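You operate a simulated robot arm through the tools that you are given. There is no shell and no other tool. Be economical: measure what you need, move in short steps, check, and stop when the job is done.

You are at the controls of a simulated robot arm. One attempt, no reset.

## Task
The red patch has set: take its weight off, unclamp it and chalk its slate.
Fine: stand the weight in the middle of the table; use the yellow chalk holder and stand it back in the small wooden holder. A coat counts when it lies all over at full strength: go over it till it gets no stronger.

The check looks at the end state, three seconds after you hand in, the way a careful person would. Anything else that was tipped, shoved, dropped, spilled or broken makes it a failure.

## Robot
A 6-joint arm with a two-finger parallel gripper, fixed in place. Base frame: the origin is at the foot of the arm, x ahead of it, y to its left, z up; the work surface is at about z = 740. Lengths are in mm, angles in rad, forces in N, time in s.
With the tool pointing down near the work surface it reaches from about 360 to 820 mm from the base axis. Its first joint turns from -2.897 to 2.897 rad. Payload 3.91 kg.
The TCP is the grasp point between the finger pads, 30 mm short of the fingertips. In the tool frame z runs along the fingers and y along their closing line. The gripper opens to 110 mm. The fingers are 20 mm wide and 10 mm thick; the gripper's body (48 by 112 mm) begins 55 mm behind the TCP.
Orientation is told as [roll, pitch, yaw] about the base's x, y, z axes, in that order, counted from this pose: with the fingers straight down and closing along the base's y, the tool's x points along the base's -x, its y along +y and its z along -z.

## Interface
- The arm moves only by the tool step_arm. Its argument "increments" is a list that holds one entry, the list of rows, each a list of 7 numbers: the shift along the base's x, y, z in mm, then the turn, a rotation vector about the base's x, y, z in rad, then the opening in per cent of the stroke, from 0 (shut) to 100 (fully open). In form: [[[x, y, z, wx, wy, wz, claw], ...]]. A call has 1 to 20 rows; each row shifts and turns the commanded pose from where the row before left it. Each row takes 0.2 s and may step no farther than 50 mm and 0.15 rad from the row before; otherwise, or with a gripper value out of range, the whole call is refused. A pose out of reach is approached as far as the arm can. The call stops where the force on the tool passes 40 N (or 10 N more than at its start, if that is more) or the arm is blocked; 0.2 s more then pass. The fingers move at their own pace (about 45 mm/s each) and stop on an object; they squeeze with about 40 N. The grip force told is the motor's: it shows also when the fingers shut on nothing. Time passes only in rows, and 0.2 s behind the last, so rows that do not move let the fingers close. It gives the time, the measured TCP pose, the force on the tool (base axes), the opening and the grip force at its end, in the units of the frame above (readings bear some noise), with the torque about the TCP (base axes, N m) and any sound that the robot's microphone picked up.
- Cameras (640 x 400 px; columns grow to the right, rows downward): "scene" is fixed at [229.2, 640.4, 1581.4]; the picture's right is [-0.99, -0.17, 0.00], its down [-0.11, 0.65, -0.75] and it looks along [0.13, -0.74, -0.66] (base axes); focal length 318 px, centre (320, 200). "wrist" rides on the gripper at [77, 7, -114] in the tool frame; the picture's right is [-0.09, 1.00, 0.00], its down [-0.80, -0.07, -0.59] and it looks along [-0.59, -0.05, 0.80] (tool axes); focal length 270 px, centre (320, 200). There is no depth. A picture from a camera that has moved, and an enlarged one, comes with that camera's place and axes in the base frame and with its lens. The place of the scene camera against the robot may be out by one fixed shift of up to 18 mm in any direction.
- snapshot(camera): a new picture of that camera. The clock stands still meanwhile.
- raise_lower(by): slides the trunk up (or, below 0, down) by that many mm; the arm rides with it, the base frame stays. It gives what a move gives, with no picture.
- inspect(camera, box): a new picture of the part [left, top, right, bottom] of that camera's present view, enlarged. The clock stands still meanwhile.
- job_done(): hands the job in; it is judged then, once.

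Work in short steps. Places have to be worked out from the pictures, the camera data and where the tool is seen: move nearer, look again, correct. Check each grasp and each placing, and mend what went wrong. You have 120 turns and 84 pictures in all, those below and enlarged ones among them. Open the gripper and draw the arm clear of the work before you hand the job in, unless the task says otherwise; then end with one line.

The tools are called as name(argument=value, ...) on one line, values as JSON. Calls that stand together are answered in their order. step_arm: Moves the arm, as the interface text tells. Its arguments: {"type":"object","properties":{"increments":{"type":"array","items":{"type":"array","items":{"type":"array","items":{"type":"number"}}}}},"required":["increments"]} The other tools are called the same way: raise_lower (by) slides the trunk up or down; snapshot (camera) takes a picture; inspect (camera, box) takes an enlarged picture of a part of a camera's view; job_done () hands the job in.

At the start:

```text
t: 0.0
tcp_pos: [469.7, -275.2, 1110.3]
ee_rot: [0.001, -0.002, -0.001]
wrist_force: [-0.2, 0.2, 0.4]
moment: [0.05, 0.0, 0.0]
width: 110.1
finger_force: 0.1
trunk travel left (down, up): [-500.0, 110.0]
```

scene: 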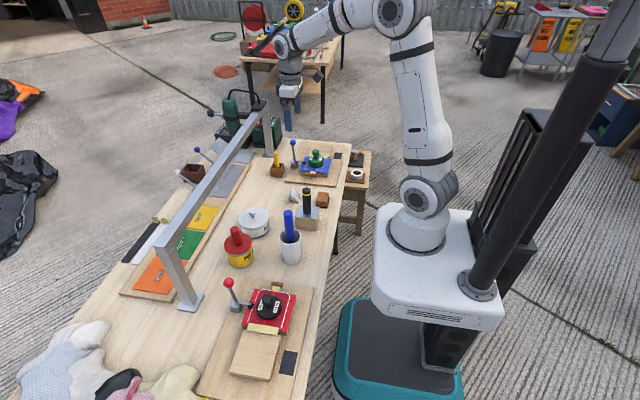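
wrist: 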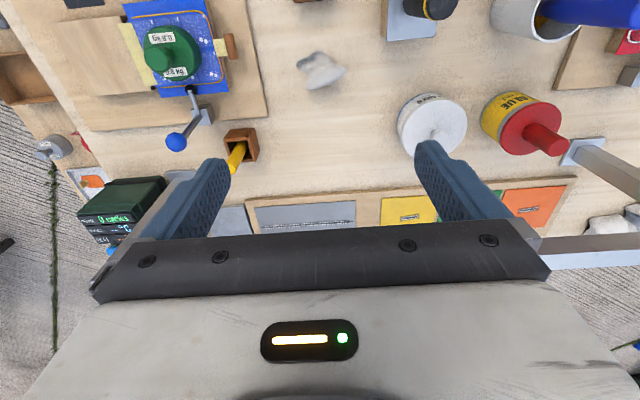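

The scene shows two clamped patches, red near the camera and blue farther off, with a bar (gantry) across the table. I'll take enlarged views of the red area and the rest of the table.

inspect(camera="scene", box=[180, 260, 340, 400])

inspect(camera="scene", box=[180, 130, 380, 270])

inspect(camera="scene", box=[110, 140, 290, 310])

```text
2.86 times, centred on (260, 330) of scene
camera zoom: at [229.2, 640.4, 1581.4], right [-0.99, -0.17, 0.0], down [-0.11, 0.65, -0.75], along [0.13, -0.74, -0.66], focal length 909 px, centre (491, -171)
```

zoom: 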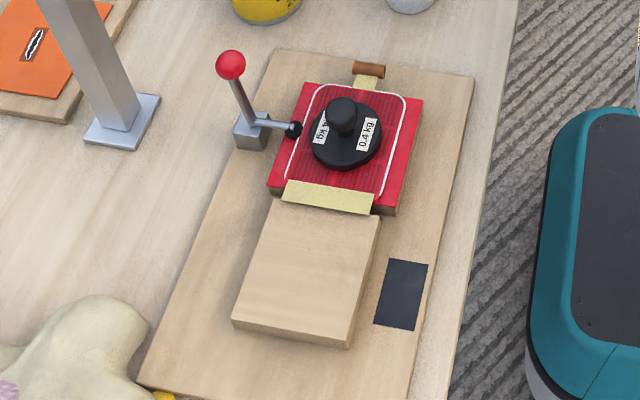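

```text
2.86 times, centred on (280, 200) of scene
camera zoom: at [229.2, 640.4, 1581.4], right [-0.99, -0.17, 0.0], down [-0.11, 0.65, -0.75], along [0.13, -0.74, -0.66], focal length 909 px, centre (434, 200)
```

zoom: 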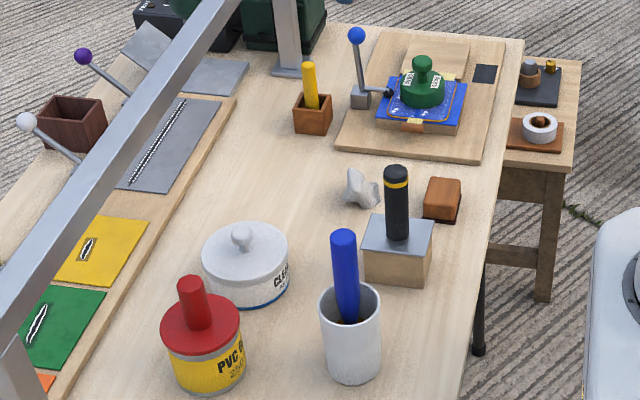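

```text
2.35 times, centred on (200, 225) of scene
camera zoom: at [229.2, 640.4, 1581.4], right [-0.99, -0.17, 0.0], down [-0.11, 0.65, -0.75], along [0.13, -0.74, -0.66], focal length 749 px, centre (602, 141)
```

zoom: 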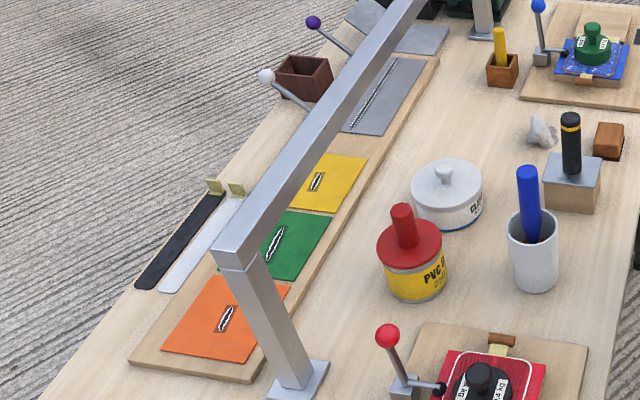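

Estimates: red weight near (447, 213), red slate near (365, 331), yellow holder near (609, -431), gantry bar at x≈687 with its top at z≈975. I'll move to about (447, -20) and yaw 90° so the wrist camera looks at the red station.

step_arm(increments=[[[-2, 23, -5, 0, 0, 0.143, 100], [-2, 23, -5, 0, 0, 0.143, 100], [-2, 23, -5, 0, 0, 0.143, 100], [-2, 23, -5, 0, 0, 0.143, 100], [-2, 23, -5, 0, 0, 0.143, 100], [-2, 23, -5, 0, 0, 0.143, 100], [-2, 23, -5, 0, 0, 0.143, 100], [-2, 23, -5, 0, 0, 0.143, 100], [-2, 23, -5, 0, 0, 0.143, 100], [-2, 23, -5, 0, 0, 0.143, 100], [-2, 23, -5, 0, 0, 0.143, 100]]])

```text
t: 2.4
tcp_pos: [447.5, -20.0, 1056.5]
ee_rot: [0.0, 0.001, 1.574]
wrist_force: [0.4, 1.0, -0.3]
moment: [-0.01, -0.04, -0.03]
width: 110.2
finger_force: 0.0
trunk travel left (down, up): [-500.0, 110.0]
```

Pose reached; now a look from the wrist at the red station.

snapshot(camera="wrist")

```text
78 pictures are left
camera wrist: at [440.7, -97.3, 1169.8], right [-1.0, 0.08, 0.0], down [0.07, 0.8, 0.59], along [0.05, 0.59, -0.8], focal length 270 px, centre (320, 200)
```

wrist: 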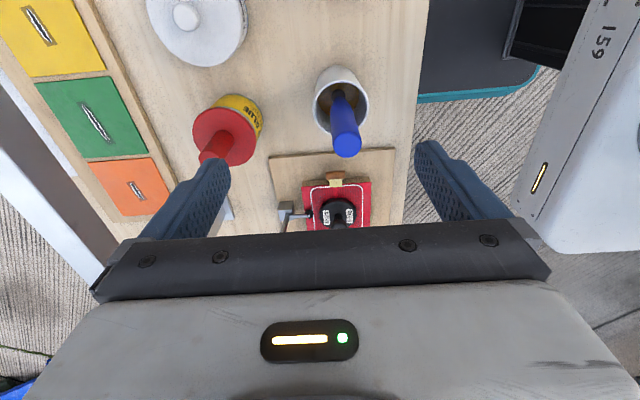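

The wrist camera actually sees the area between itself and the fingers, so I need to move further in +y to look at the red station.

step_arm(increments=[[[-3, 35, 0, 0, 0, 0, 100], [-3, 35, 0, 0, 0, 0, 100], [-3, 35, 0, 0, 0, 0, 100], [-3, 35, 0, 0, 0, 0, 100], [-3, 35, 0, 0, 0, 0, 100], [-3, 35, 0, 0, 0, 0, 100], [-3, 35, 0, 0, 0, 0, 100], [-3, 35, 0, 0, 0, 0, 100], [-3, 35, 0, 0, 0, 0, 100]]])

snapshot(camera="wrist")

```text
t: 4.4
tcp_pos: [421.3, 293.3, 1056.2]
ee_rot: [-0.001, 0.0, 1.572]
wrist_force: [0.2, 0.1, -0.9]
moment: [0.02, 0.02, 0.01]
width: 109.8
finger_force: 0.0
trunk travel left (down, up): [-500.0, 110.0]
```

```text
77 pictures are left
camera wrist: at [413.1, 217.2, 1170.0], right [-1.0, 0.09, 0.0], down [0.07, 0.8, 0.59], along [0.05, 0.59, -0.8], focal length 270 px, centre (320, 200)
```

wrist: 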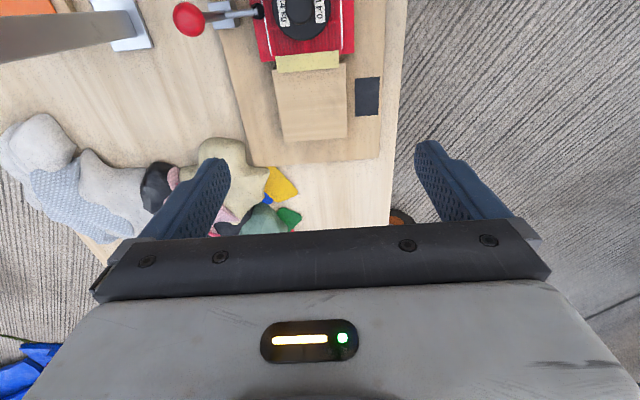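

Slate is about 35×55 mm, centred near (352, 339). Now a closer look at weight and clamp.

step_arm(increments=[[[5, -23, -25, 0, 0, 0, 100], [5, -23, -25, 0, 0, 0, 100], [5, -23, -25, 0, 0, 0, 100], [5, -23, -25, 0, 0, 0, 100]]])

snapshot(camera="wrist")

```text
t: 5.4
tcp_pos: [439.7, 200.6, 955.0]
ee_rot: [0.0, -0.001, 1.571]
wrist_force: [-0.1, 0.3, 0.2]
moment: [0.03, 0.0, 0.04]
width: 110.1
finger_force: 0.0
trunk travel left (down, up): [-500.0, 110.0]
```

```text
76 pictures are left
camera wrist: at [433.4, 124.6, 1068.5], right [-1.0, 0.09, 0.0], down [0.07, 0.8, 0.59], along [0.05, 0.59, -0.8], focal length 270 px, centre (320, 200)
```

wrist: 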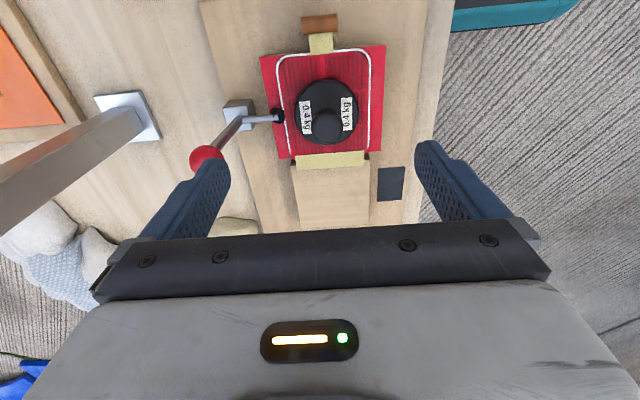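

Knob top triangulates to about (436, 209, 836) and lever ball to about (530, 213, 882). I'll look closer at the weight's shape before gripping.

inspect(camera="wrist", box=[180, 10, 420, 210])

inspect(camera="scene", box=[215, 270, 305, 340])

```text
2.00 times, centred on (300, 110) of wrist
camera zoom: at [433.4, 124.6, 1068.5], right [-1.0, 0.09, 0.0], down [0.07, 0.8, 0.59], along [0.05, 0.59, -0.8], focal length 541 px, centre (360, 380)
```

zoom: 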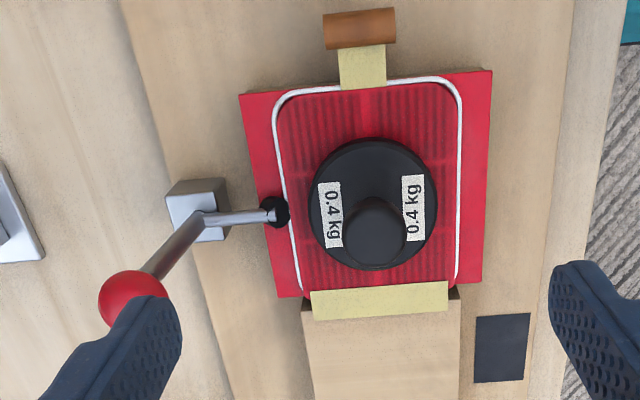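

```text
5.71 times, centred on (260, 305) of scene
camera zoom: at [229.2, 640.4, 1581.4], right [-0.99, -0.17, 0.0], down [-0.11, 0.65, -0.75], along [0.13, -0.74, -0.66], focal length 1818 px, centre (663, -400)
```

zoom: 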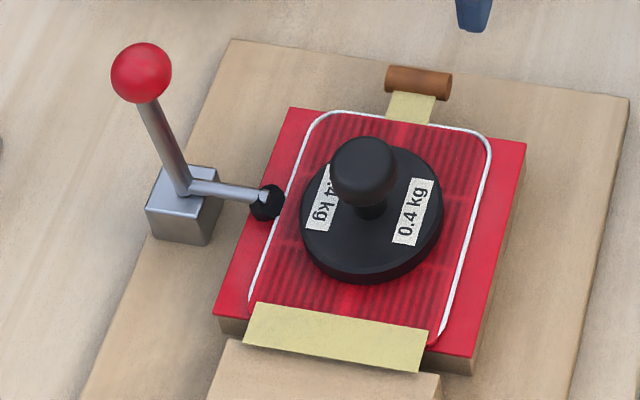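

Knob centre about (434, 215.5); I'll go down with jaws opened ~66 mm to TCP z≈834, keeping clear of the ball at x≈515.

step_arm(increments=[[[-6, 15, -10, 0, 0, 0, 60], [0, 0, -30, 0, 0, 0, 60], [0, 0, -30, 0, 0, 0, 60], [0, 0, -20, 0, 0, 0, 60], [0, 0, -15, 0, 0, 0, 60]]])

inspect(camera="wrist", box=[160, 60, 480, 260])

inspect(camera="scene", box=[200, 220, 320, 340])

```text
t: 6.6
tcp_pos: [433.3, 214.7, 850.5]
ee_rot: [0.001, 0.0, 1.571]
wrist_force: [-0.4, 0.0, -1.2]
moment: [0.01, 0.02, 0.0]
width: 66.1
finger_force: 0.0
trunk travel left (down, up): [-500.0, 110.0]
```

```text
2.00 times, centred on (320, 160) of wrist
camera zoom: at [426.7, 138.9, 963.9], right [-1.0, 0.09, 0.0], down [0.07, 0.8, 0.59], along [0.05, 0.59, -0.8], focal length 541 px, centre (320, 280)
```

zoom: 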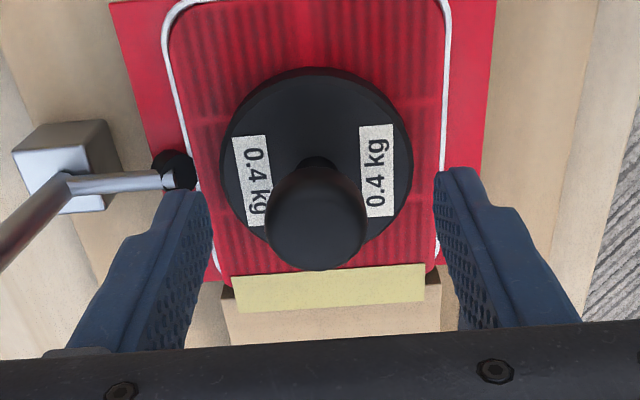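

```text
3.33 times, centred on (260, 280) of scene
camera zoom: at [229.2, 640.4, 1581.4], right [-0.99, -0.17, 0.0], down [-0.11, 0.65, -0.75], along [0.13, -0.74, -0.66], focal length 1060 px, centre (520, -67)
```

zoom: 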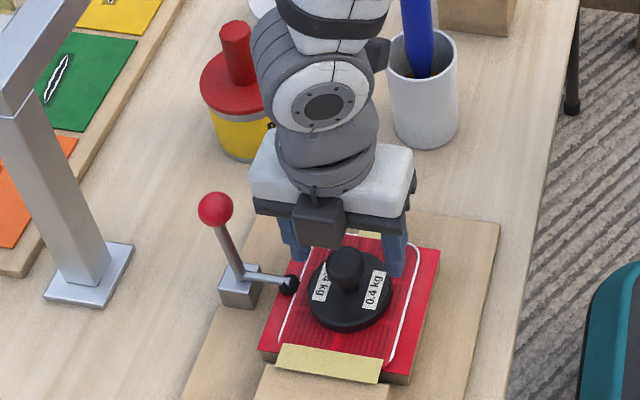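

Knob lies between the fingers. I lower 18 mm more, shift 2 mm in y, and close.

step_arm(increments=[[[0, 2, -9, 0, 0, 0, 60], [0, 0, -9, 0, 0, 0, 60], [0, 0, 0, 0, 0, 0, 20], [0, 0, 0, 0, 0, 0, 10], [0, 0, 0, 0, 0, 0, 10], [0, 0, 0, 0, 0, 0, 10]]])

inspect(camera="wrist", box=[160, 60, 480, 260])

```text
t: 8.0
tcp_pos: [433.8, 218.7, 832.1]
ee_rot: [0.0, -0.002, 1.573]
wrist_force: [1.3, 0.6, 0.4]
moment: [0.02, -0.08, 0.02]
width: 29.9
finger_force: 39.9
trunk travel left (down, up): [-500.0, 110.0]
```

```text
2.00 times, centred on (320, 160) of wrist
camera zoom: at [427.8, 142.3, 945.8], right [-1.0, 0.09, 0.0], down [0.07, 0.8, 0.59], along [0.05, 0.59, -0.8], focal length 541 px, centre (320, 280)
```

zoom: 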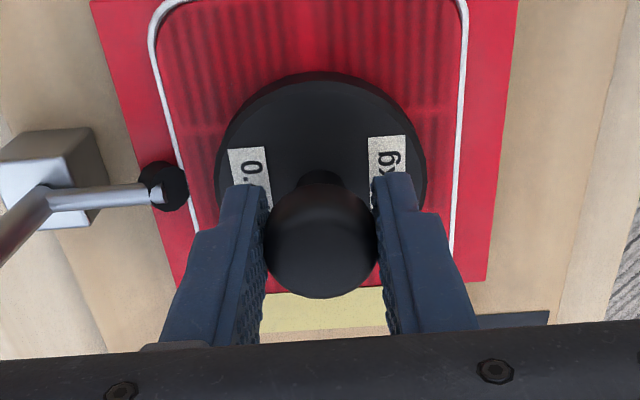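

Knob gripped at 30 mm. Lift straight up and check the load.

step_arm(increments=[[[0, 0, 10, 0, 0, 0, 10], [0, 0, 20, 0, 0, 0, 10], [0, 0, 30, 0, 0, 0, 10], [0, 0, 40, 0, 0, 0, 10], [0, 0, 40, 0, 0, 0, 10], [0, 0, 40, 0, 0, 0, 10]]])

snapshot(camera="wrist")

snapshot(camera="scene")

```text
t: 9.4
tcp_pos: [434.3, 217.9, 1014.8]
ee_rot: [0.0, 0.001, 1.572]
wrist_force: [0.4, 0.2, -4.0]
moment: [-0.01, -0.02, -0.03]
width: 30.1
finger_force: 40.0
trunk travel left (down, up): [-500.0, 110.0]
```

```text
70 pictures are left
camera wrist: at [428.0, 141.8, 1128.1], right [-1.0, 0.09, 0.0], down [0.07, 0.8, 0.59], along [0.05, 0.59, -0.8], focal length 270 px, centre (320, 200)
```

wrist: 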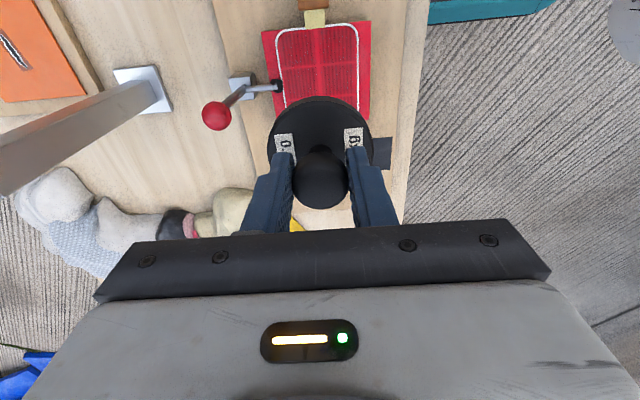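

```text
69 pictures are left
```

scene: 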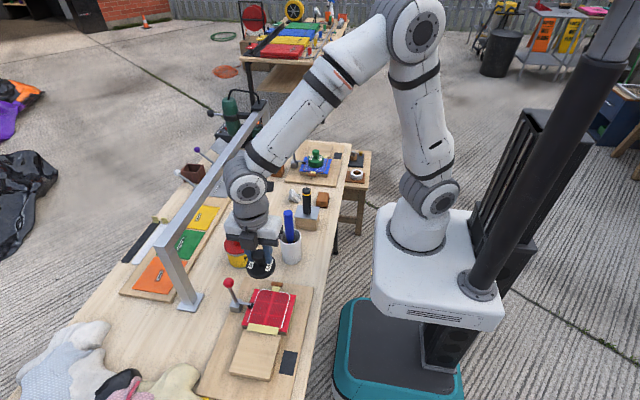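

Weight is off (≈4 N load). I'll carry it at height to x≈525, keeping away from the blue stick (tip ≈(426, 4, 955)) and the bar, then look at the free space.

step_arm(increments=[[[20, -10, 10, 0, 0, 0, 10], [25, -20, 10, 0, 0, 0, 10], [25, -20, 10, 0, 0, 0, 10], [20, -30, 10, 0, 0, 0, 10], [0, -40, 0, 0, 0, 0, 10], [0, -40, 0, 0, 0, 0, 10], [0, -40, 0, 0, 0, 0, 10], [0, -30, 0, 0, 0, 0, 10]]])

snapshot(camera="wrist")

snapshot(camera="scene")

```text
t: 11.2
tcp_pos: [525.0, -13.0, 1051.4]
ee_rot: [0.0, 0.0, 1.571]
wrist_force: [0.0, 0.1, -3.7]
moment: [0.0, -0.04, -0.01]
width: 30.0
finger_force: 39.5
trunk travel left (down, up): [-500.0, 110.0]
```

```text
68 pictures are left
camera wrist: at [518.9, -89.4, 1164.4], right [-1.0, 0.09, 0.0], down [0.07, 0.8, 0.59], along [0.05, 0.59, -0.8], focal length 270 px, centre (320, 200)
```

wrist: 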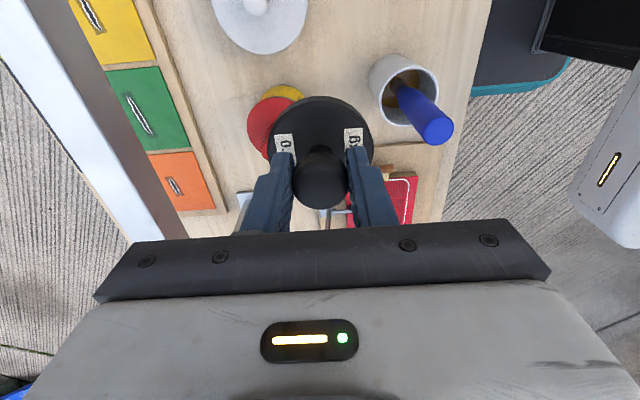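

```text
67 pictures are left
```

scene: 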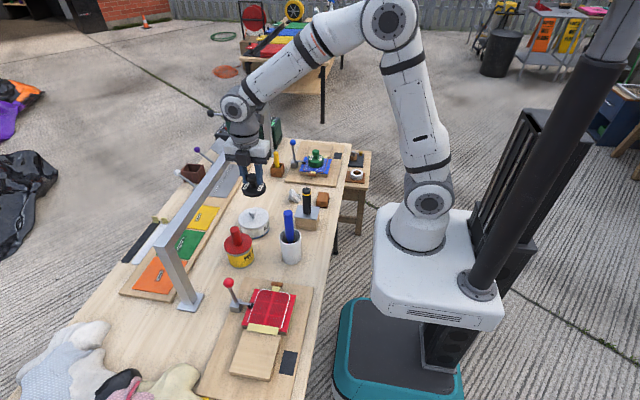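

Free space: cup at ≈(427, 3) r40, glue ≈(588, 37) r45, cleaner ≈(590, -87) r54. The best middle spot is ≈(512, -22). I'll descend partway there and look again.

step_arm(increments=[[[-6, -5, -30, 0, 0, 0, 10], [-6, -4, -30, 0, 0, 0, 10], [0, 0, -30, 0, 0, 0, 10], [0, 0, -20, 0, 0, 0, 10]]])

snapshot(camera="wrist")

inspect(camera="scene", box=[190, 150, 340, 280])

```text
t: 12.2
tcp_pos: [512.5, -20.7, 941.1]
ee_rot: [0.001, 0.001, 1.574]
wrist_force: [0.7, -0.4, -5.0]
moment: [-0.03, 0.0, 0.02]
width: 30.4
finger_force: 40.2
trunk travel left (down, up): [-500.0, 110.0]
```

```text
66 pictures are left
camera wrist: at [505.7, -96.7, 1054.9], right [-1.0, 0.09, 0.0], down [0.07, 0.8, 0.59], along [0.05, 0.59, -0.8], focal length 270 px, centre (320, 200)
```

wrist: 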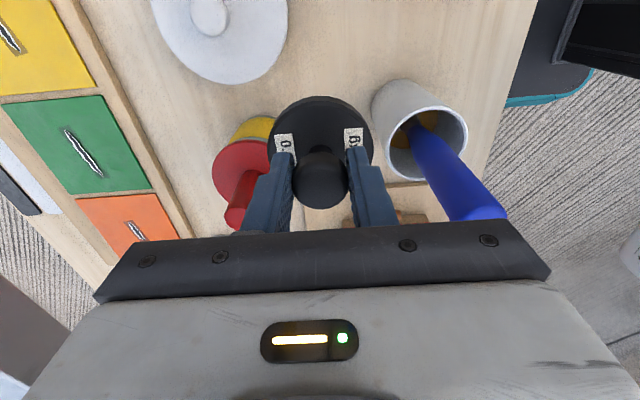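

```text
3.08 times, centred on (265, 215) of scene
camera zoom: at [229.2, 640.4, 1581.4], right [-0.99, -0.17, 0.0], down [-0.11, 0.65, -0.75], along [0.13, -0.74, -0.66], focal length 979 px, centre (489, 154)
```

zoom: 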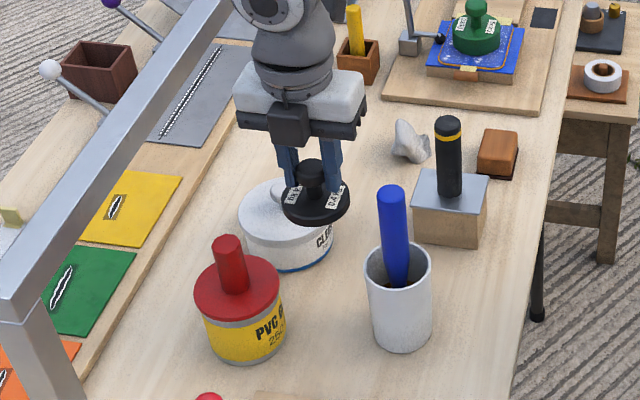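

Refined: cup (418, 5), glue (590, 48), cleaner (586, -97). Target (517, -14) leaves ~18–28 mm all round; descending to just above the table.

step_arm(increments=[[[4.5, 6.5, -10, 0, 0, 0, 10], [0, 0, -30, 0, 0, 0, 10], [0, 0, -30, 0, 0, 0, 10], [0, 0, -30, 0, 0, 0, 10], [0, 0, -15, 0, 0, 0, 10]]])

inspect(camera="wrist", box=[120, 0, 520, 240])

inspect(camera="scene", box=[210, 180, 330, 290])

```text
t: 13.4
tcp_pos: [516.1, -13.0, 827.2]
ee_rot: [0.001, 0.001, 1.574]
wrist_force: [0.2, -0.8, -3.8]
moment: [-0.03, -0.02, 0.01]
width: 30.0
finger_force: 40.2
trunk travel left (down, up): [-500.0, 110.0]
```

```text
1.60 times, centred on (320, 120) of wrist
camera zoom: at [509.6, -91.1, 940.2], right [-1.0, 0.09, 0.0], down [0.07, 0.8, 0.59], along [0.05, 0.59, -0.8], focal length 432 px, centre (320, 328)
```

zoom: 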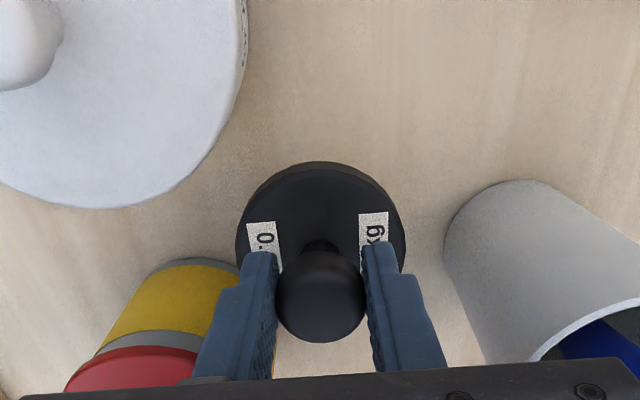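

```text
3.64 times, centred on (270, 235) of scene
camera zoom: at [229.2, 640.4, 1581.4], right [-0.99, -0.17, 0.0], down [-0.11, 0.65, -0.75], along [0.13, -0.74, -0.66], focal length 1157 px, centre (502, 73)
```

zoom: 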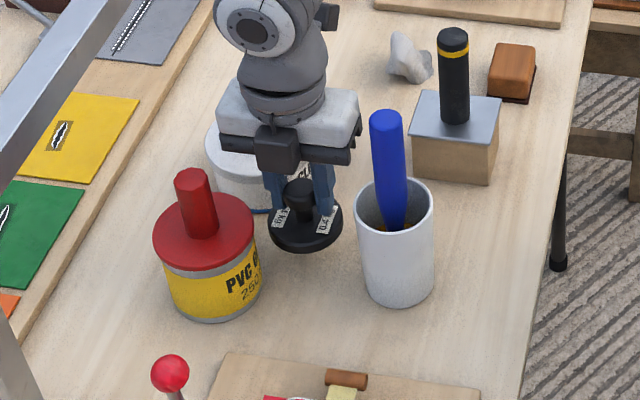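

Well clear all round. Lower slowly while watching the force.

step_arm(increments=[[[0, 0, -4, 0, 0, 0, 10], [0, 0, -4, 0, 0, 0, 10], [0, 0, -3, 0, 0, 0, 10], [0, 0, -3, 0, 0, 0, 10], [0, 0, -2, 0, 0, 0, 10], [0, 0, -2, 0, 0, 0, 10], [0, 0, -2, 0, 0, 0, 10]]])

inspect(camera="scene", box=[240, 210, 320, 270])

```text
t: 15.0
tcp_pos: [517.5, -15.0, 806.1]
ee_rot: [0.0, -0.001, 1.573]
wrist_force: [-0.3, 0.0, -3.9]
moment: [-0.01, 0.02, 0.0]
width: 29.8
finger_force: 39.8
trunk travel left (down, up): [-500.0, 110.0]
```

```text
6.67 times, centred on (280, 240) of scene
camera zoom: at [229.2, 640.4, 1581.4], right [-0.99, -0.17, 0.0], down [-0.11, 0.65, -0.75], along [0.13, -0.74, -0.66], focal length 2121 px, centre (587, -67)
```

zoom: 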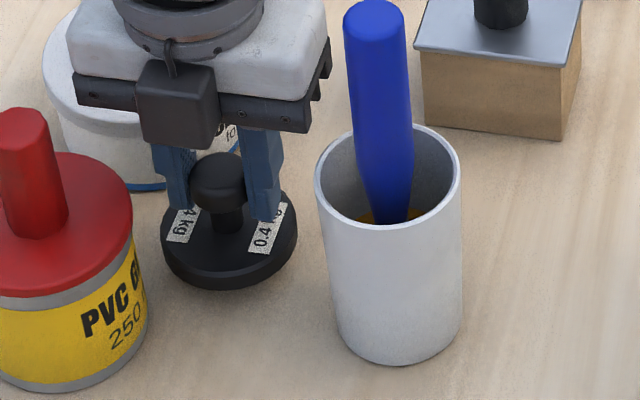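

Not in contact yet (−3.9 N is the full weight). Continue in 2 mm steps.

step_arm(increments=[[[0, 0, -2, 0, 0, 0, 10], [0, 0, -2, 0, 0, 0, 10], [0, 0, -2, 0, 0, 0, 10], [0, 0, 0, 0, 0, 0, 10]]])

```text
t: 16.0
tcp_pos: [516.0, -13.9, 802.1]
ee_rot: [-0.002, -0.001, 1.572]
wrist_force: [-0.2, 0.3, -4.8]
moment: [0.02, -0.03, 0.01]
width: 29.9
finger_force: 40.4
trunk travel left (down, up): [-500.0, 110.0]
```

step_arm(increments=[[[0, 0, -2, 0, 0, 0, 10], [0, 0, -2, 0, 0, 0, 10], [0, 0, 0, 0, 0, 0, 10]]])

```text
t: 16.8
tcp_pos: [515.6, -14.6, 798.6]
ee_rot: [0.001, -0.001, 1.573]
wrist_force: [-0.2, -0.2, -4.1]
moment: [0.01, -0.02, 0.0]
width: 30.1
finger_force: 39.9
trunk travel left (down, up): [-500.0, 110.0]
```

Still hanging at 798.6 mm; continue in small steps.

step_arm(increments=[[[0, 0, -2, 0, 0, 0, 10], [0, 0, -1.5, 0, 0, 0, 10], [0, 0, 0, 0, 0, 0, 10]]])

inspect(camera="scene", box=[240, 210, 320, 270])

```text
t: 17.6
tcp_pos: [516.0, -13.9, 793.8]
ee_rot: [-0.001, 0.0, 1.571]
wrist_force: [0.4, -0.6, -3.0]
moment: [-0.03, 0.0, 0.01]
width: 30.2
finger_force: 39.9
trunk travel left (down, up): [-500.0, 110.0]
```

```text
6.67 times, centred on (280, 240) of scene
camera zoom: at [229.2, 640.4, 1581.4], right [-0.99, -0.17, 0.0], down [-0.11, 0.65, -0.75], along [0.13, -0.74, -0.66], focal length 2121 px, centre (587, -67)
```

zoom: 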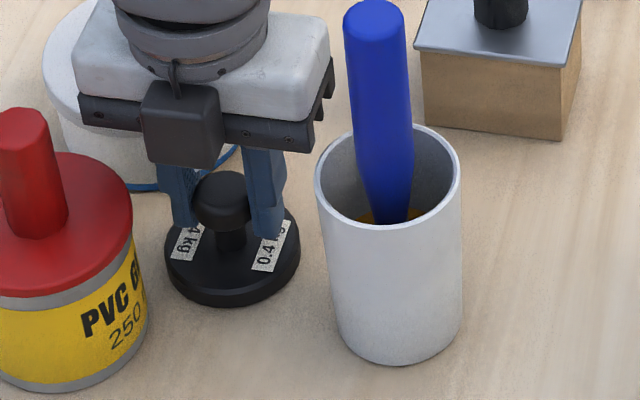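

Force maybe starting to change; continue 1.5 mm at a time.

step_arm(increments=[[[0, 0, -1.5, 0, 0, 0, 10], [0, 0, 0, 0, 0, 0, 10]]])

step_arm(increments=[[[0, 0, -1.5, 0, 0, 0, 10], [0, 0, 0, 0, 0, 0, 10]]])

step_arm(increments=[[[0, 0, -1.5, 0, 0, 0, 10], [0, 0, 0, 0, 0, 0, 10]]])

```text
t: 18.2
tcp_pos: [516.7, -14.7, 793.2]
ee_rot: [-0.002, 0.0, 1.573]
wrist_force: [-1.4, 0.7, 6.6]
moment: [-0.28, 0.12, -0.03]
width: 30.1
finger_force: 39.6
trunk travel left (down, up): [-500.0, 110.0]
```

```text
t: 18.8
tcp_pos: [516.9, -14.4, 792.6]
ee_rot: [-0.006, 0.0, 1.572]
wrist_force: [-0.2, -0.5, 26.1]
moment: [-0.05, -0.01, -0.01]
width: 29.9
finger_force: 39.8
trunk travel left (down, up): [-500.0, 110.0]
```

```text
t: 19.4
tcp_pos: [517.1, -14.9, 790.5]
ee_rot: [-0.003, 0.0, 1.572]
wrist_force: [2.2, 3.6, 24.8]
moment: [0.14, -0.04, -0.02]
width: 30.2
finger_force: 40.4
trunk travel left (down, up): [-500.0, 110.0]
```

Standing on the table. Ease up 3 mm, open modestly, then lift off.

step_arm(increments=[[[0, 0, 2.5, 0, 0, 0, 10], [0, 0, 0, 0, 0, 0, 30], [0, 0, 0, 0, 0, 0, 42], [0, 0, 0, 0, 0, 0, 42], [0, 0, 15, 0, 0, 0, 42], [0, 0, 25, 0, 0, 0, 42], [0, 0, 40, 0, 0, 0, 42], [0, 0, 50, 0, 0, 0, 42], [0, 0, 50, 0, 0, 0, 42], [0, 0, 50, 0, 0, 0, 42]]])

inspect(camera="wrist", box=[120, 0, 520, 240])

inspect(camera="scene", box=[200, 180, 340, 320])

```text
t: 21.6
tcp_pos: [516.7, -17.3, 1020.4]
ee_rot: [0.001, 0.0, 1.572]
wrist_force: [0.7, 0.3, -0.1]
moment: [0.0, -0.01, 0.0]
width: 46.3
finger_force: 0.1
trunk travel left (down, up): [-500.0, 110.0]
```

```text
1.60 times, centred on (320, 120) of wrist
camera zoom: at [510.2, -93.2, 1133.7], right [-1.0, 0.09, 0.0], down [0.07, 0.8, 0.59], along [0.05, 0.59, -0.8], focal length 432 px, centre (320, 328)
```

zoom: 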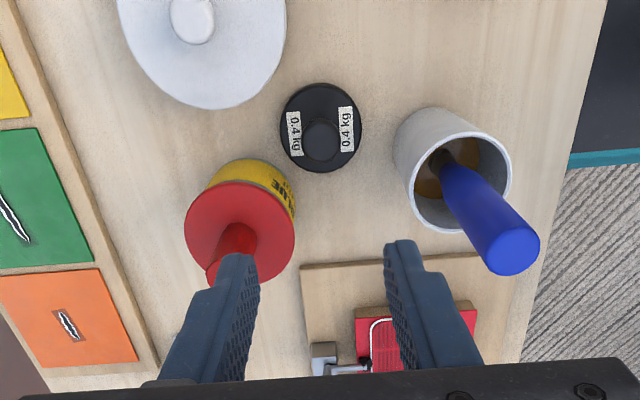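

```text
2.86 times, centred on (270, 250) of scene
camera zoom: at [229.2, 640.4, 1581.4], right [-0.99, -0.17, 0.0], down [-0.11, 0.65, -0.75], along [0.13, -0.74, -0.66], focal length 909 px, centre (463, 57)
```

zoom: 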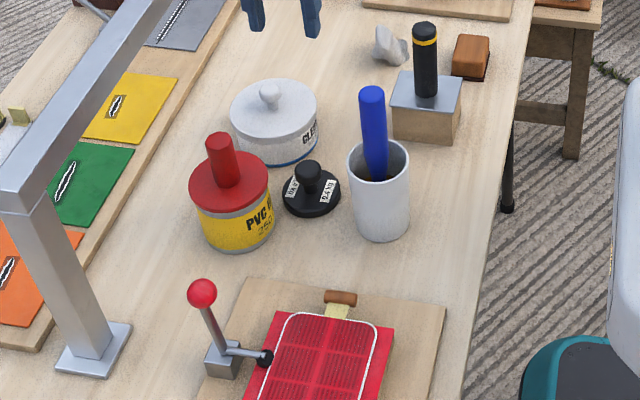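

Weight stands upright and clear in the middle. Next the red clamp: I'll turn yaw back to 0, tilt the fingers forward (hand leaning towards base, away from the post) and hover short of the red ball.

step_arm(increments=[[[-2, 21, 0, 0, 0, -0.143, 60], [-2, 21, 0, 0, 0, -0.143, 60], [-2, 21, 0, 0, 0, -0.143, 60], [-2, 21, 0, 0, 0, -0.143, 60], [-2, 21, 0, 0, 0, -0.143, 60], [-2, 21, 0, 0, 0, -0.143, 60], [-2, 21, 0, 0, 0, -0.143, 60], [-2, 21, 0, 0, 0, -0.143, 60], [-2, 21, 0, 0, 0, -0.143, 60], [-2, 21, 0, 0, 0, -0.143, 60], [-2, 20, 0, 0, 0, -0.143, 60], [0, 0, -20, 0, -0.14, 0, 60], [0, 0, -20, 0, -0.13, 0, 60], [0, 0, -15, 0, -0.13, 0, 60]]])

snapshot(camera="wrist")

inspect(camera="scene", box=[170, 170, 330, 330])

```text
t: 24.6
tcp_pos: [495.0, 215.9, 966.6]
ee_rot: [0.002, -0.401, 0.0]
wrist_force: [0.2, -0.8, 0.8]
moment: [-0.02, 0.03, -0.01]
width: 66.0
finger_force: 0.0
trunk travel left (down, up): [-500.0, 110.0]
```

```text
58 pictures are left
camera wrist: at [379.0, 223.3, 1041.0], right [0.08, 1.0, 0.04], down [0.51, -0.07, 0.86], along [0.86, -0.05, -0.51], focal length 270 px, centre (320, 200)
```

wrist: 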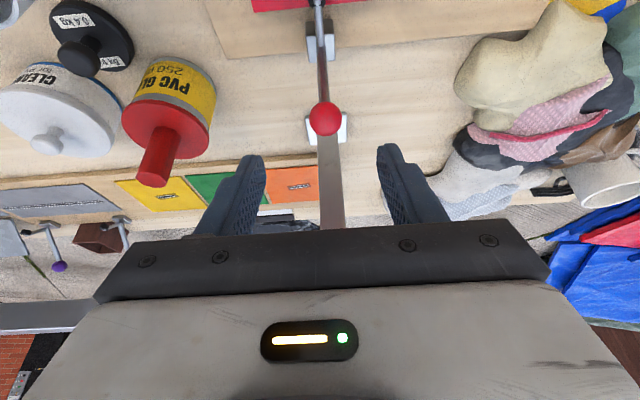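

```text
2.50 times, centred on (250, 250) of scene
camera zoom: at [229.2, 640.4, 1581.4], right [-0.99, -0.17, 0.0], down [-0.11, 0.65, -0.75], along [0.13, -0.74, -0.66], focal length 795 px, centre (495, 75)
```

zoom: 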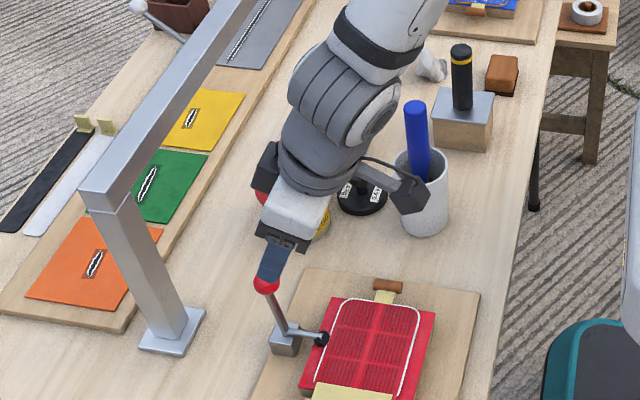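

Ball now estimated at ≈(530, 219, 880), directly ahead of the jaws. Approach two-thirds of the way and check.

step_arm(increments=[[[8, 2, -20, 0, 0, 0, 60], [8, 1, -20, 0, 0, 0, 60], [8, 0, -20, 0, 0, 0, 60]]])

snapshot(camera="wrist")

inspect(camera="scene", box=[190, 220, 310, 330])

```text
t: 25.4
tcp_pos: [519.0, 218.9, 905.7]
ee_rot: [0.0, -0.398, -0.002]
wrist_force: [-0.9, -0.6, 0.7]
moment: [0.0, 0.01, -0.01]
width: 65.9
finger_force: 0.1
trunk travel left (down, up): [-500.0, 110.0]
```

```text
56 pictures are left
camera wrist: at [402.9, 226.8, 981.7], right [0.08, 1.0, 0.03], down [0.51, -0.07, 0.86], along [0.86, -0.05, -0.51], focal length 270 px, centre (320, 200)
```

wrist: 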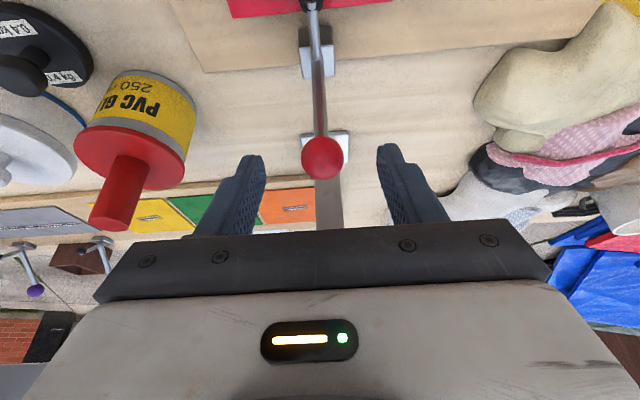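

```text
3.64 times, centred on (250, 275) of scene
camera zoom: at [229.2, 640.4, 1581.4], right [-0.99, -0.17, 0.0], down [-0.11, 0.65, -0.75], along [0.13, -0.74, -0.66], focal length 1157 px, centre (574, -73)
```

zoom: 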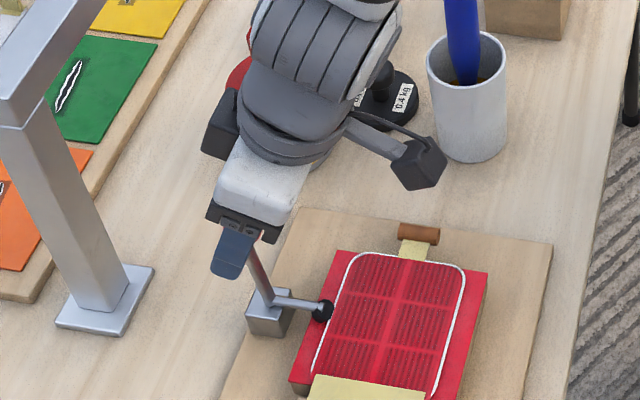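

Triangulated ball: (536, 221, 871). Move onto it and close.

step_arm(increments=[[[8, 1, -17, 0, 0, 0, 60], [8, 1, -17, 0, 0, 0, 60], [0, 0, 0, 0, 0, 0, 20], [0, 0, 0, 0, 0, 0, 10], [0, 0, 0, 0, 0, 0, 10]]])

snapshot(camera="wrist")

inspect(camera="scene", box=[190, 220, 310, 330])

```text
t: 26.6
tcp_pos: [535.7, 221.7, 873.7]
ee_rot: [0.0, -0.4, 0.0]
wrist_force: [1.3, 4.6, -1.6]
moment: [0.04, -0.03, 0.05]
width: 26.1
finger_force: 30.9
trunk travel left (down, up): [-500.0, 110.0]
```

```text
54 pictures are left
camera wrist: at [420.0, 228.0, 948.5], right [0.08, 1.0, 0.03], down [0.51, -0.07, 0.86], along [0.86, -0.05, -0.51], focal length 270 px, centre (320, 200)
```

wrist: 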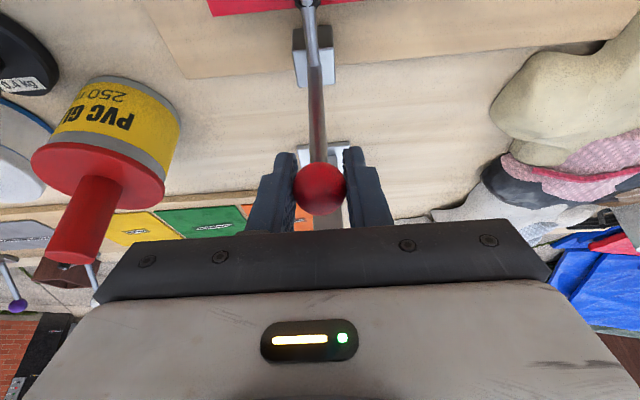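

```text
3.64 times, centred on (250, 275) of scene
camera zoom: at [229.2, 640.4, 1581.4], right [-0.99, -0.17, 0.0], down [-0.11, 0.65, -0.75], along [0.13, -0.74, -0.66], focal length 1157 px, centre (574, -73)
```

zoom: 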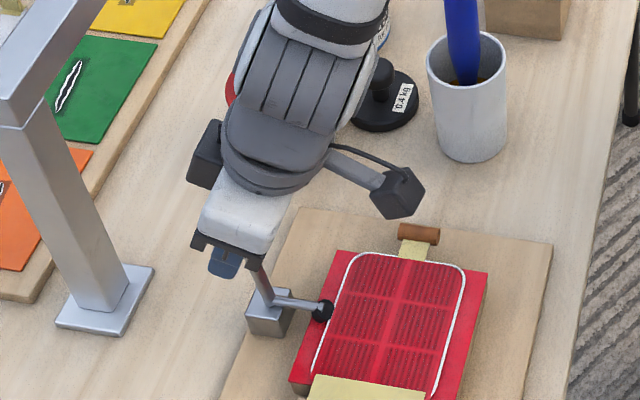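

Ball held (26 mm). Pivot estimated at (528, 220, 785), radius ≈89; swing the ball along the arc toward +x, first 20°.

step_arm(increments=[[[7.5, 0, -1, 0, -0.05, 0, 10], [7.8, 0, -1.7, 0, -0.05, 0, 10], [7.5, 0, -2.3, 0, -0.05, 0, 10], [7.1, 0, -3, 0, -0.05, 0, 10]]])

inspect(camera="scene", box=[190, 220, 310, 330])

```text
t: 27.6
tcp_pos: [565.1, 220.7, 866.3]
ee_rot: [0.0, -0.605, 0.0]
wrist_force: [-0.9, 5.6, 6.2]
moment: [-0.07, 0.34, 0.08]
width: 26.1
finger_force: 37.0
trunk travel left (down, up): [-500.0, 110.0]
```

```text
3.64 times, centred on (250, 275) of scene
camera zoom: at [229.2, 640.4, 1581.4], right [-0.99, -0.17, 0.0], down [-0.11, 0.65, -0.75], along [0.13, -0.74, -0.66], focal length 1157 px, centre (574, -73)
```

zoom: 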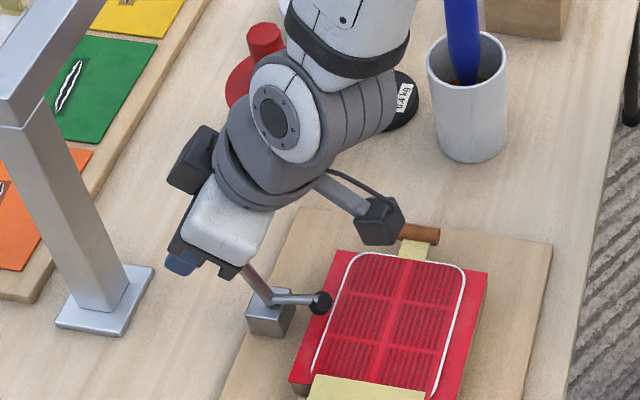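

The clamp arm is lifting off. Continue the arc to about 65°.

step_arm(increments=[[[6.8, 0.5, -3.7, 0, -0.03, 0, 10], [6.5, 0.5, -4.2, 0, -0.03, 0, 10], [6.2, 0, -4.8, 0, -0.03, 0, 10], [5.7, 0, -5.3, 0, -0.03, 0, 10], [5.3, 0, -5.8, 0, 0, 0, 10], [4.8, 0, -6.2, 0, 0, 0, 10]]])

inspect(camera="scene", box=[190, 220, 310, 330])

```text
t: 29.0
tcp_pos: [599.9, 221.0, 833.9]
ee_rot: [0.0, -0.72, 0.001]
wrist_force: [5.4, -1.2, 7.2]
moment: [0.04, 0.24, 0.05]
width: 26.2
finger_force: 36.6
trunk travel left (down, up): [-500.0, 110.0]
```

```text
3.64 times, centred on (250, 275) of scene
camera zoom: at [229.2, 640.4, 1581.4], right [-0.99, -0.17, 0.0], down [-0.11, 0.65, -0.75], along [0.13, -0.74, -0.66], focal length 1157 px, centre (574, -73)
```

zoom: 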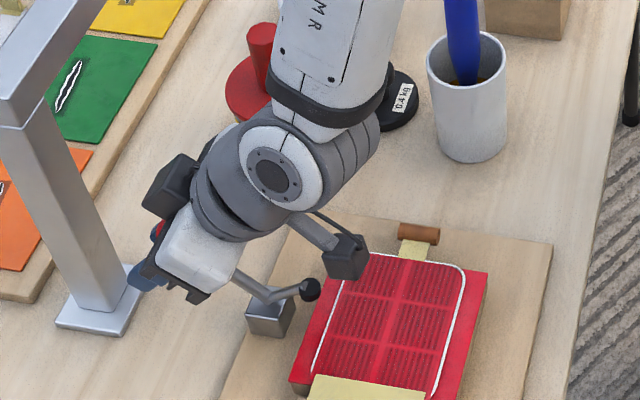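

Arm tip is clearly up with low forces. A bit further to ~70°, then check.

step_arm(increments=[[[4.4, 0, -6.4, 0, 0, 0, 10], [4, 0, -6.6, 0, 0, 0, 10], [3, 0, -6.8, 0, 0, 0, 10]]])

inspect(camera="scene", box=[190, 220, 310, 330])

```text
t: 29.8
tcp_pos: [610.6, 221.2, 818.4]
ee_rot: [0.0, -0.723, -0.001]
wrist_force: [-8.2, 1.8, 24.4]
moment: [-0.1, -0.08, -0.01]
width: 25.9
finger_force: 44.6
trunk travel left (down, up): [-500.0, 110.0]
```

```text
3.64 times, centred on (250, 275) of scene
camera zoom: at [229.2, 640.4, 1581.4], right [-0.99, -0.17, 0.0], down [-0.11, 0.65, -0.75], along [0.13, -0.74, -0.66], focal length 1157 px, centre (574, -73)
```

zoom: 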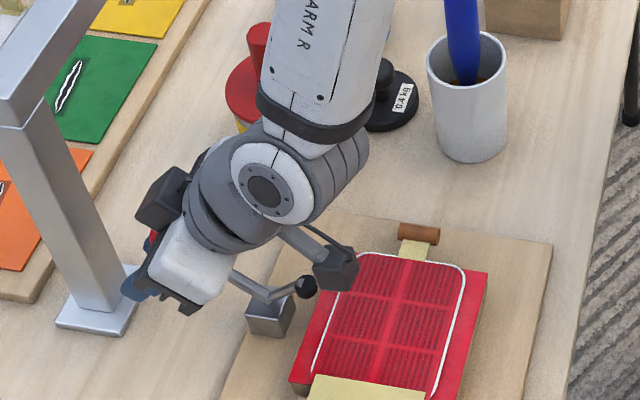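

Force rise indicates the end stop. Release and back out along the tool axis, then look.

step_arm(increments=[[[-0.5, 0, 2, 0, 0, 0, 10], [0, 0, 0, 0, 0, 0, 40], [0, 0, 0, 0, 0, 0, 60], [-6.6, 0, 7.5, 0, 0, 0, 60], [-13, 0, 15, 0, 0, 0, 60], [-20, 0, 23, 0, 0, 0, 60], [-26, 0, 30, 0, 0, 0, 60], [-26, 0, 40, 0, 0, 0, 60], [-10, 0, 45, 0, 0, 0, 60]]])

inspect(camera="scene", box=[190, 220, 310, 330])

snapshot(camera="wrist")

```text
t: 31.8
tcp_pos: [507.3, 220.0, 979.0]
ee_rot: [-0.001, -0.718, 0.0]
wrist_force: [-0.7, -0.6, -0.2]
moment: [-0.02, -0.01, 0.0]
width: 66.1
finger_force: 0.0
trunk travel left (down, up): [-500.0, 110.0]
```

```text
3.64 times, centred on (250, 275) of scene
camera zoom: at [229.2, 640.4, 1581.4], right [-0.99, -0.17, 0.0], down [-0.11, 0.65, -0.75], along [0.13, -0.74, -0.66], focal length 1157 px, centre (574, -73)
```

zoom: 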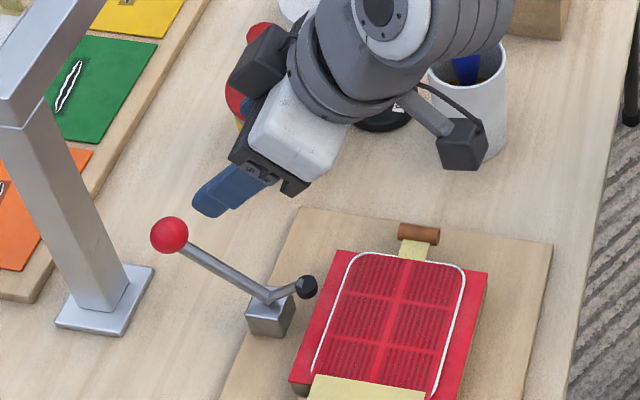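

```text
48 pictures are left
camera wrist: at [374.7, 227.9, 1012.7], right [0.07, 1.0, 0.06], down [0.21, -0.07, 0.97], along [0.98, -0.05, -0.21], focal length 270 px, centre (320, 200)
```

wrist: 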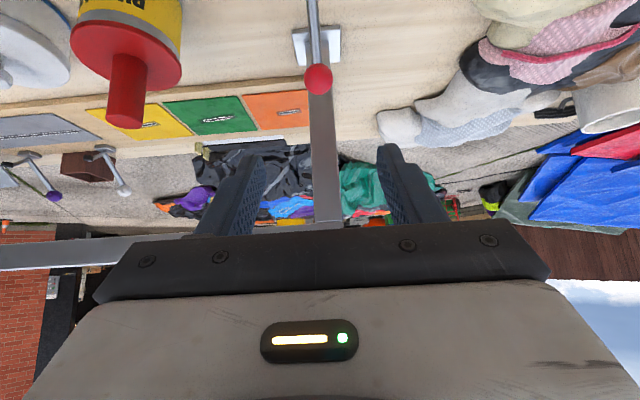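

The clamp is open and stays open. Now travel over to the yellow chalk in the small wooden holder, untilting on the way, at z≈1050, staying clear of the bar.

step_arm(increments=[[[0, 0, 20, 0, 0.144, 0, 80], [0, -20, 20, 0, 0.144, 0, 80], [0, -30, 20, 0, 0.144, 0, 80], [0, -38, 10, 0, 0.144, 0, 80], [0, -38, 0, 0, 0.144, 0, 80], [0, -38, 0, 0, 0, 0, 80], [0, -38, 0, 0, 0, 0, 80], [0, -38, 0, 0, 0, 0, 80], [0, -38, 0, 0, 0, 0, 80], [0, -38, 0, 0, 0, 0, 80], [0, -38, 0, 0, 0, 0, 80], [0, -38, 0, 0, 0, 0, 80], [5, -38, 0, 0, 0, 0, 80], [5, -38, 0, 0, 0, 0, 80], [10, -38, 0, 0, 0, 0, 80], [10, -38, 0, 0, 0, 0, 80], [10, -38, -20, 0, 0, 0, 80], [5, -38, -20, 0, 0, 0, 80], [0, -20, -20, 0, 0, 0, 80]]])

snapshot(camera="wrist")

snapshot(camera="scene")

```text
t: 35.8
tcp_pos: [556.4, -419.7, 988.2]
ee_rot: [0.0, 0.0, 0.0]
wrist_force: [-0.3, 0.1, 0.2]
moment: [-0.01, -0.03, 0.0]
width: 88.0
finger_force: 0.1
trunk travel left (down, up): [-500.0, 110.0]
```

```text
47 pictures are left
camera wrist: at [479.5, -413.0, 1102.1], right [0.09, 1.0, 0.0], down [0.8, -0.07, 0.59], along [0.59, -0.05, -0.8], focal length 270 px, centre (320, 200)
```

wrist: 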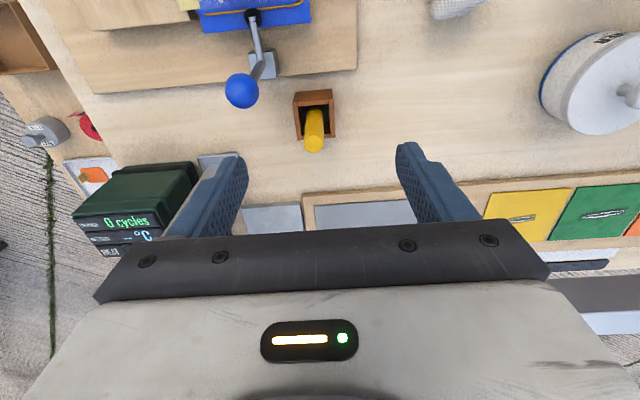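

```text
46 pictures are left
```

scene: 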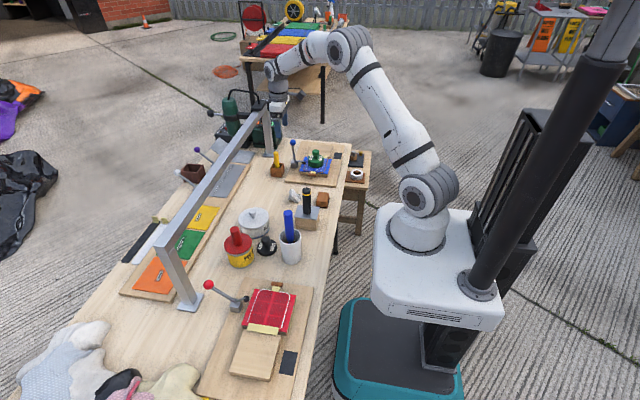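

The holder with chalk is visible between the fingers; zoom for details.

inspect(camera="wrist", box=[260, 70, 380, 170])

inspect(camera="scene", box=[250, 130, 330, 190])

```text
4.00 times, centred on (320, 120) of wrist
camera zoom: at [479.5, -413.0, 1102.1], right [0.09, 1.0, 0.0], down [0.8, -0.07, 0.59], along [0.59, -0.05, -0.8], focal length 1081 px, centre (320, 520)
```

zoom: 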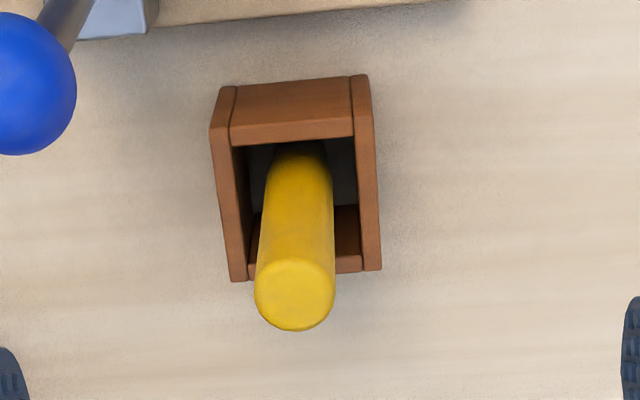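

```text
6.67 times, centred on (290, 160) of scene
camera zoom: at [229.2, 640.4, 1581.4], right [-0.99, -0.17, 0.0], down [-0.11, 0.65, -0.75], along [0.13, -0.74, -0.66], focal length 2121 px, centre (520, 467)
```

zoom: 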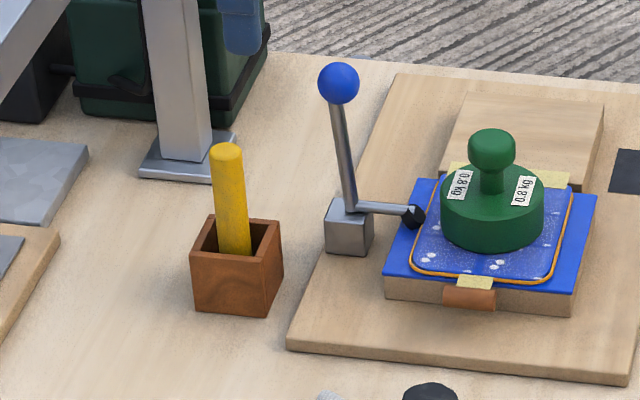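

Chalk: near-vertical cylinder Ø≈19 mm, top ≈(589, -428, 862), box rim ≈785. Blue ball at (530, -479, 880). I'll use a slight tilt (-0.15) for bar clearance and hover above the chalk.

step_arm(increments=[[[8, -4, -25, 0, -0.15, 0, 45], [8, -4, -25, 0, 0, 0, 45], [8, 0, -20, 0, 0, 0, 45], [7, 0, -15, 0, 0, 0, 45]]])

snapshot(camera="wrist")

inspect(camera="scene", box=[235, 90, 335, 180])

```text
t: 36.8
tcp_pos: [587.8, -426.8, 901.6]
ee_rot: [0.001, -0.149, 0.001]
wrist_force: [-0.4, 0.7, 0.2]
moment: [-0.01, 0.0, -0.01]
width: 49.8
finger_force: 0.1
trunk travel left (down, up): [-500.0, 110.0]
```

```text
43 pictures are left
camera wrist: at [494.6, -419.7, 1003.0], right [0.09, 1.0, 0.01], down [0.7, -0.07, 0.71], along [0.71, -0.05, -0.71], focal length 270 px, centre (320, 200)
```

wrist: 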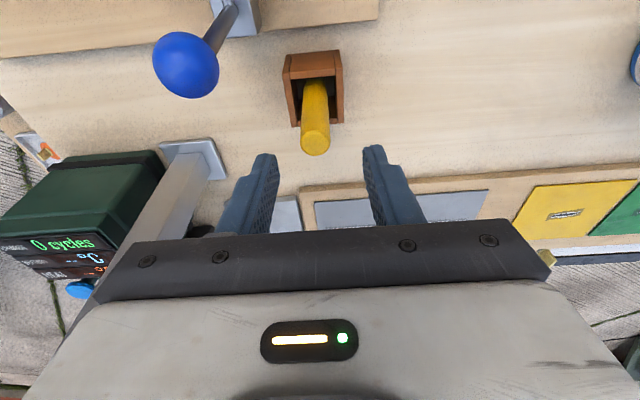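

```text
4.44 times, centred on (285, 135) of scene
camera zoom: at [229.2, 640.4, 1581.4], right [-0.99, -0.17, 0.0], down [-0.11, 0.65, -0.75], along [0.13, -0.74, -0.66], focal length 1414 px, centre (476, 489)
```

zoom: 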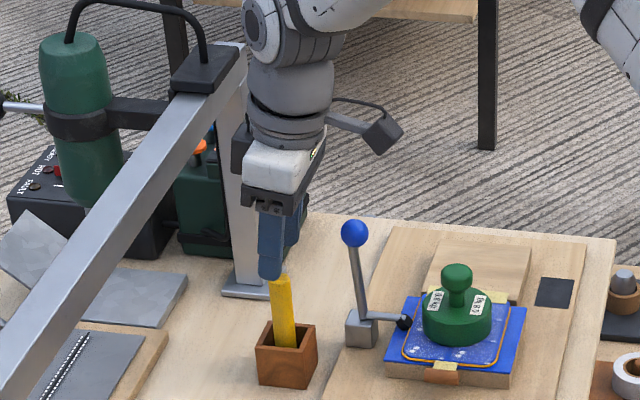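

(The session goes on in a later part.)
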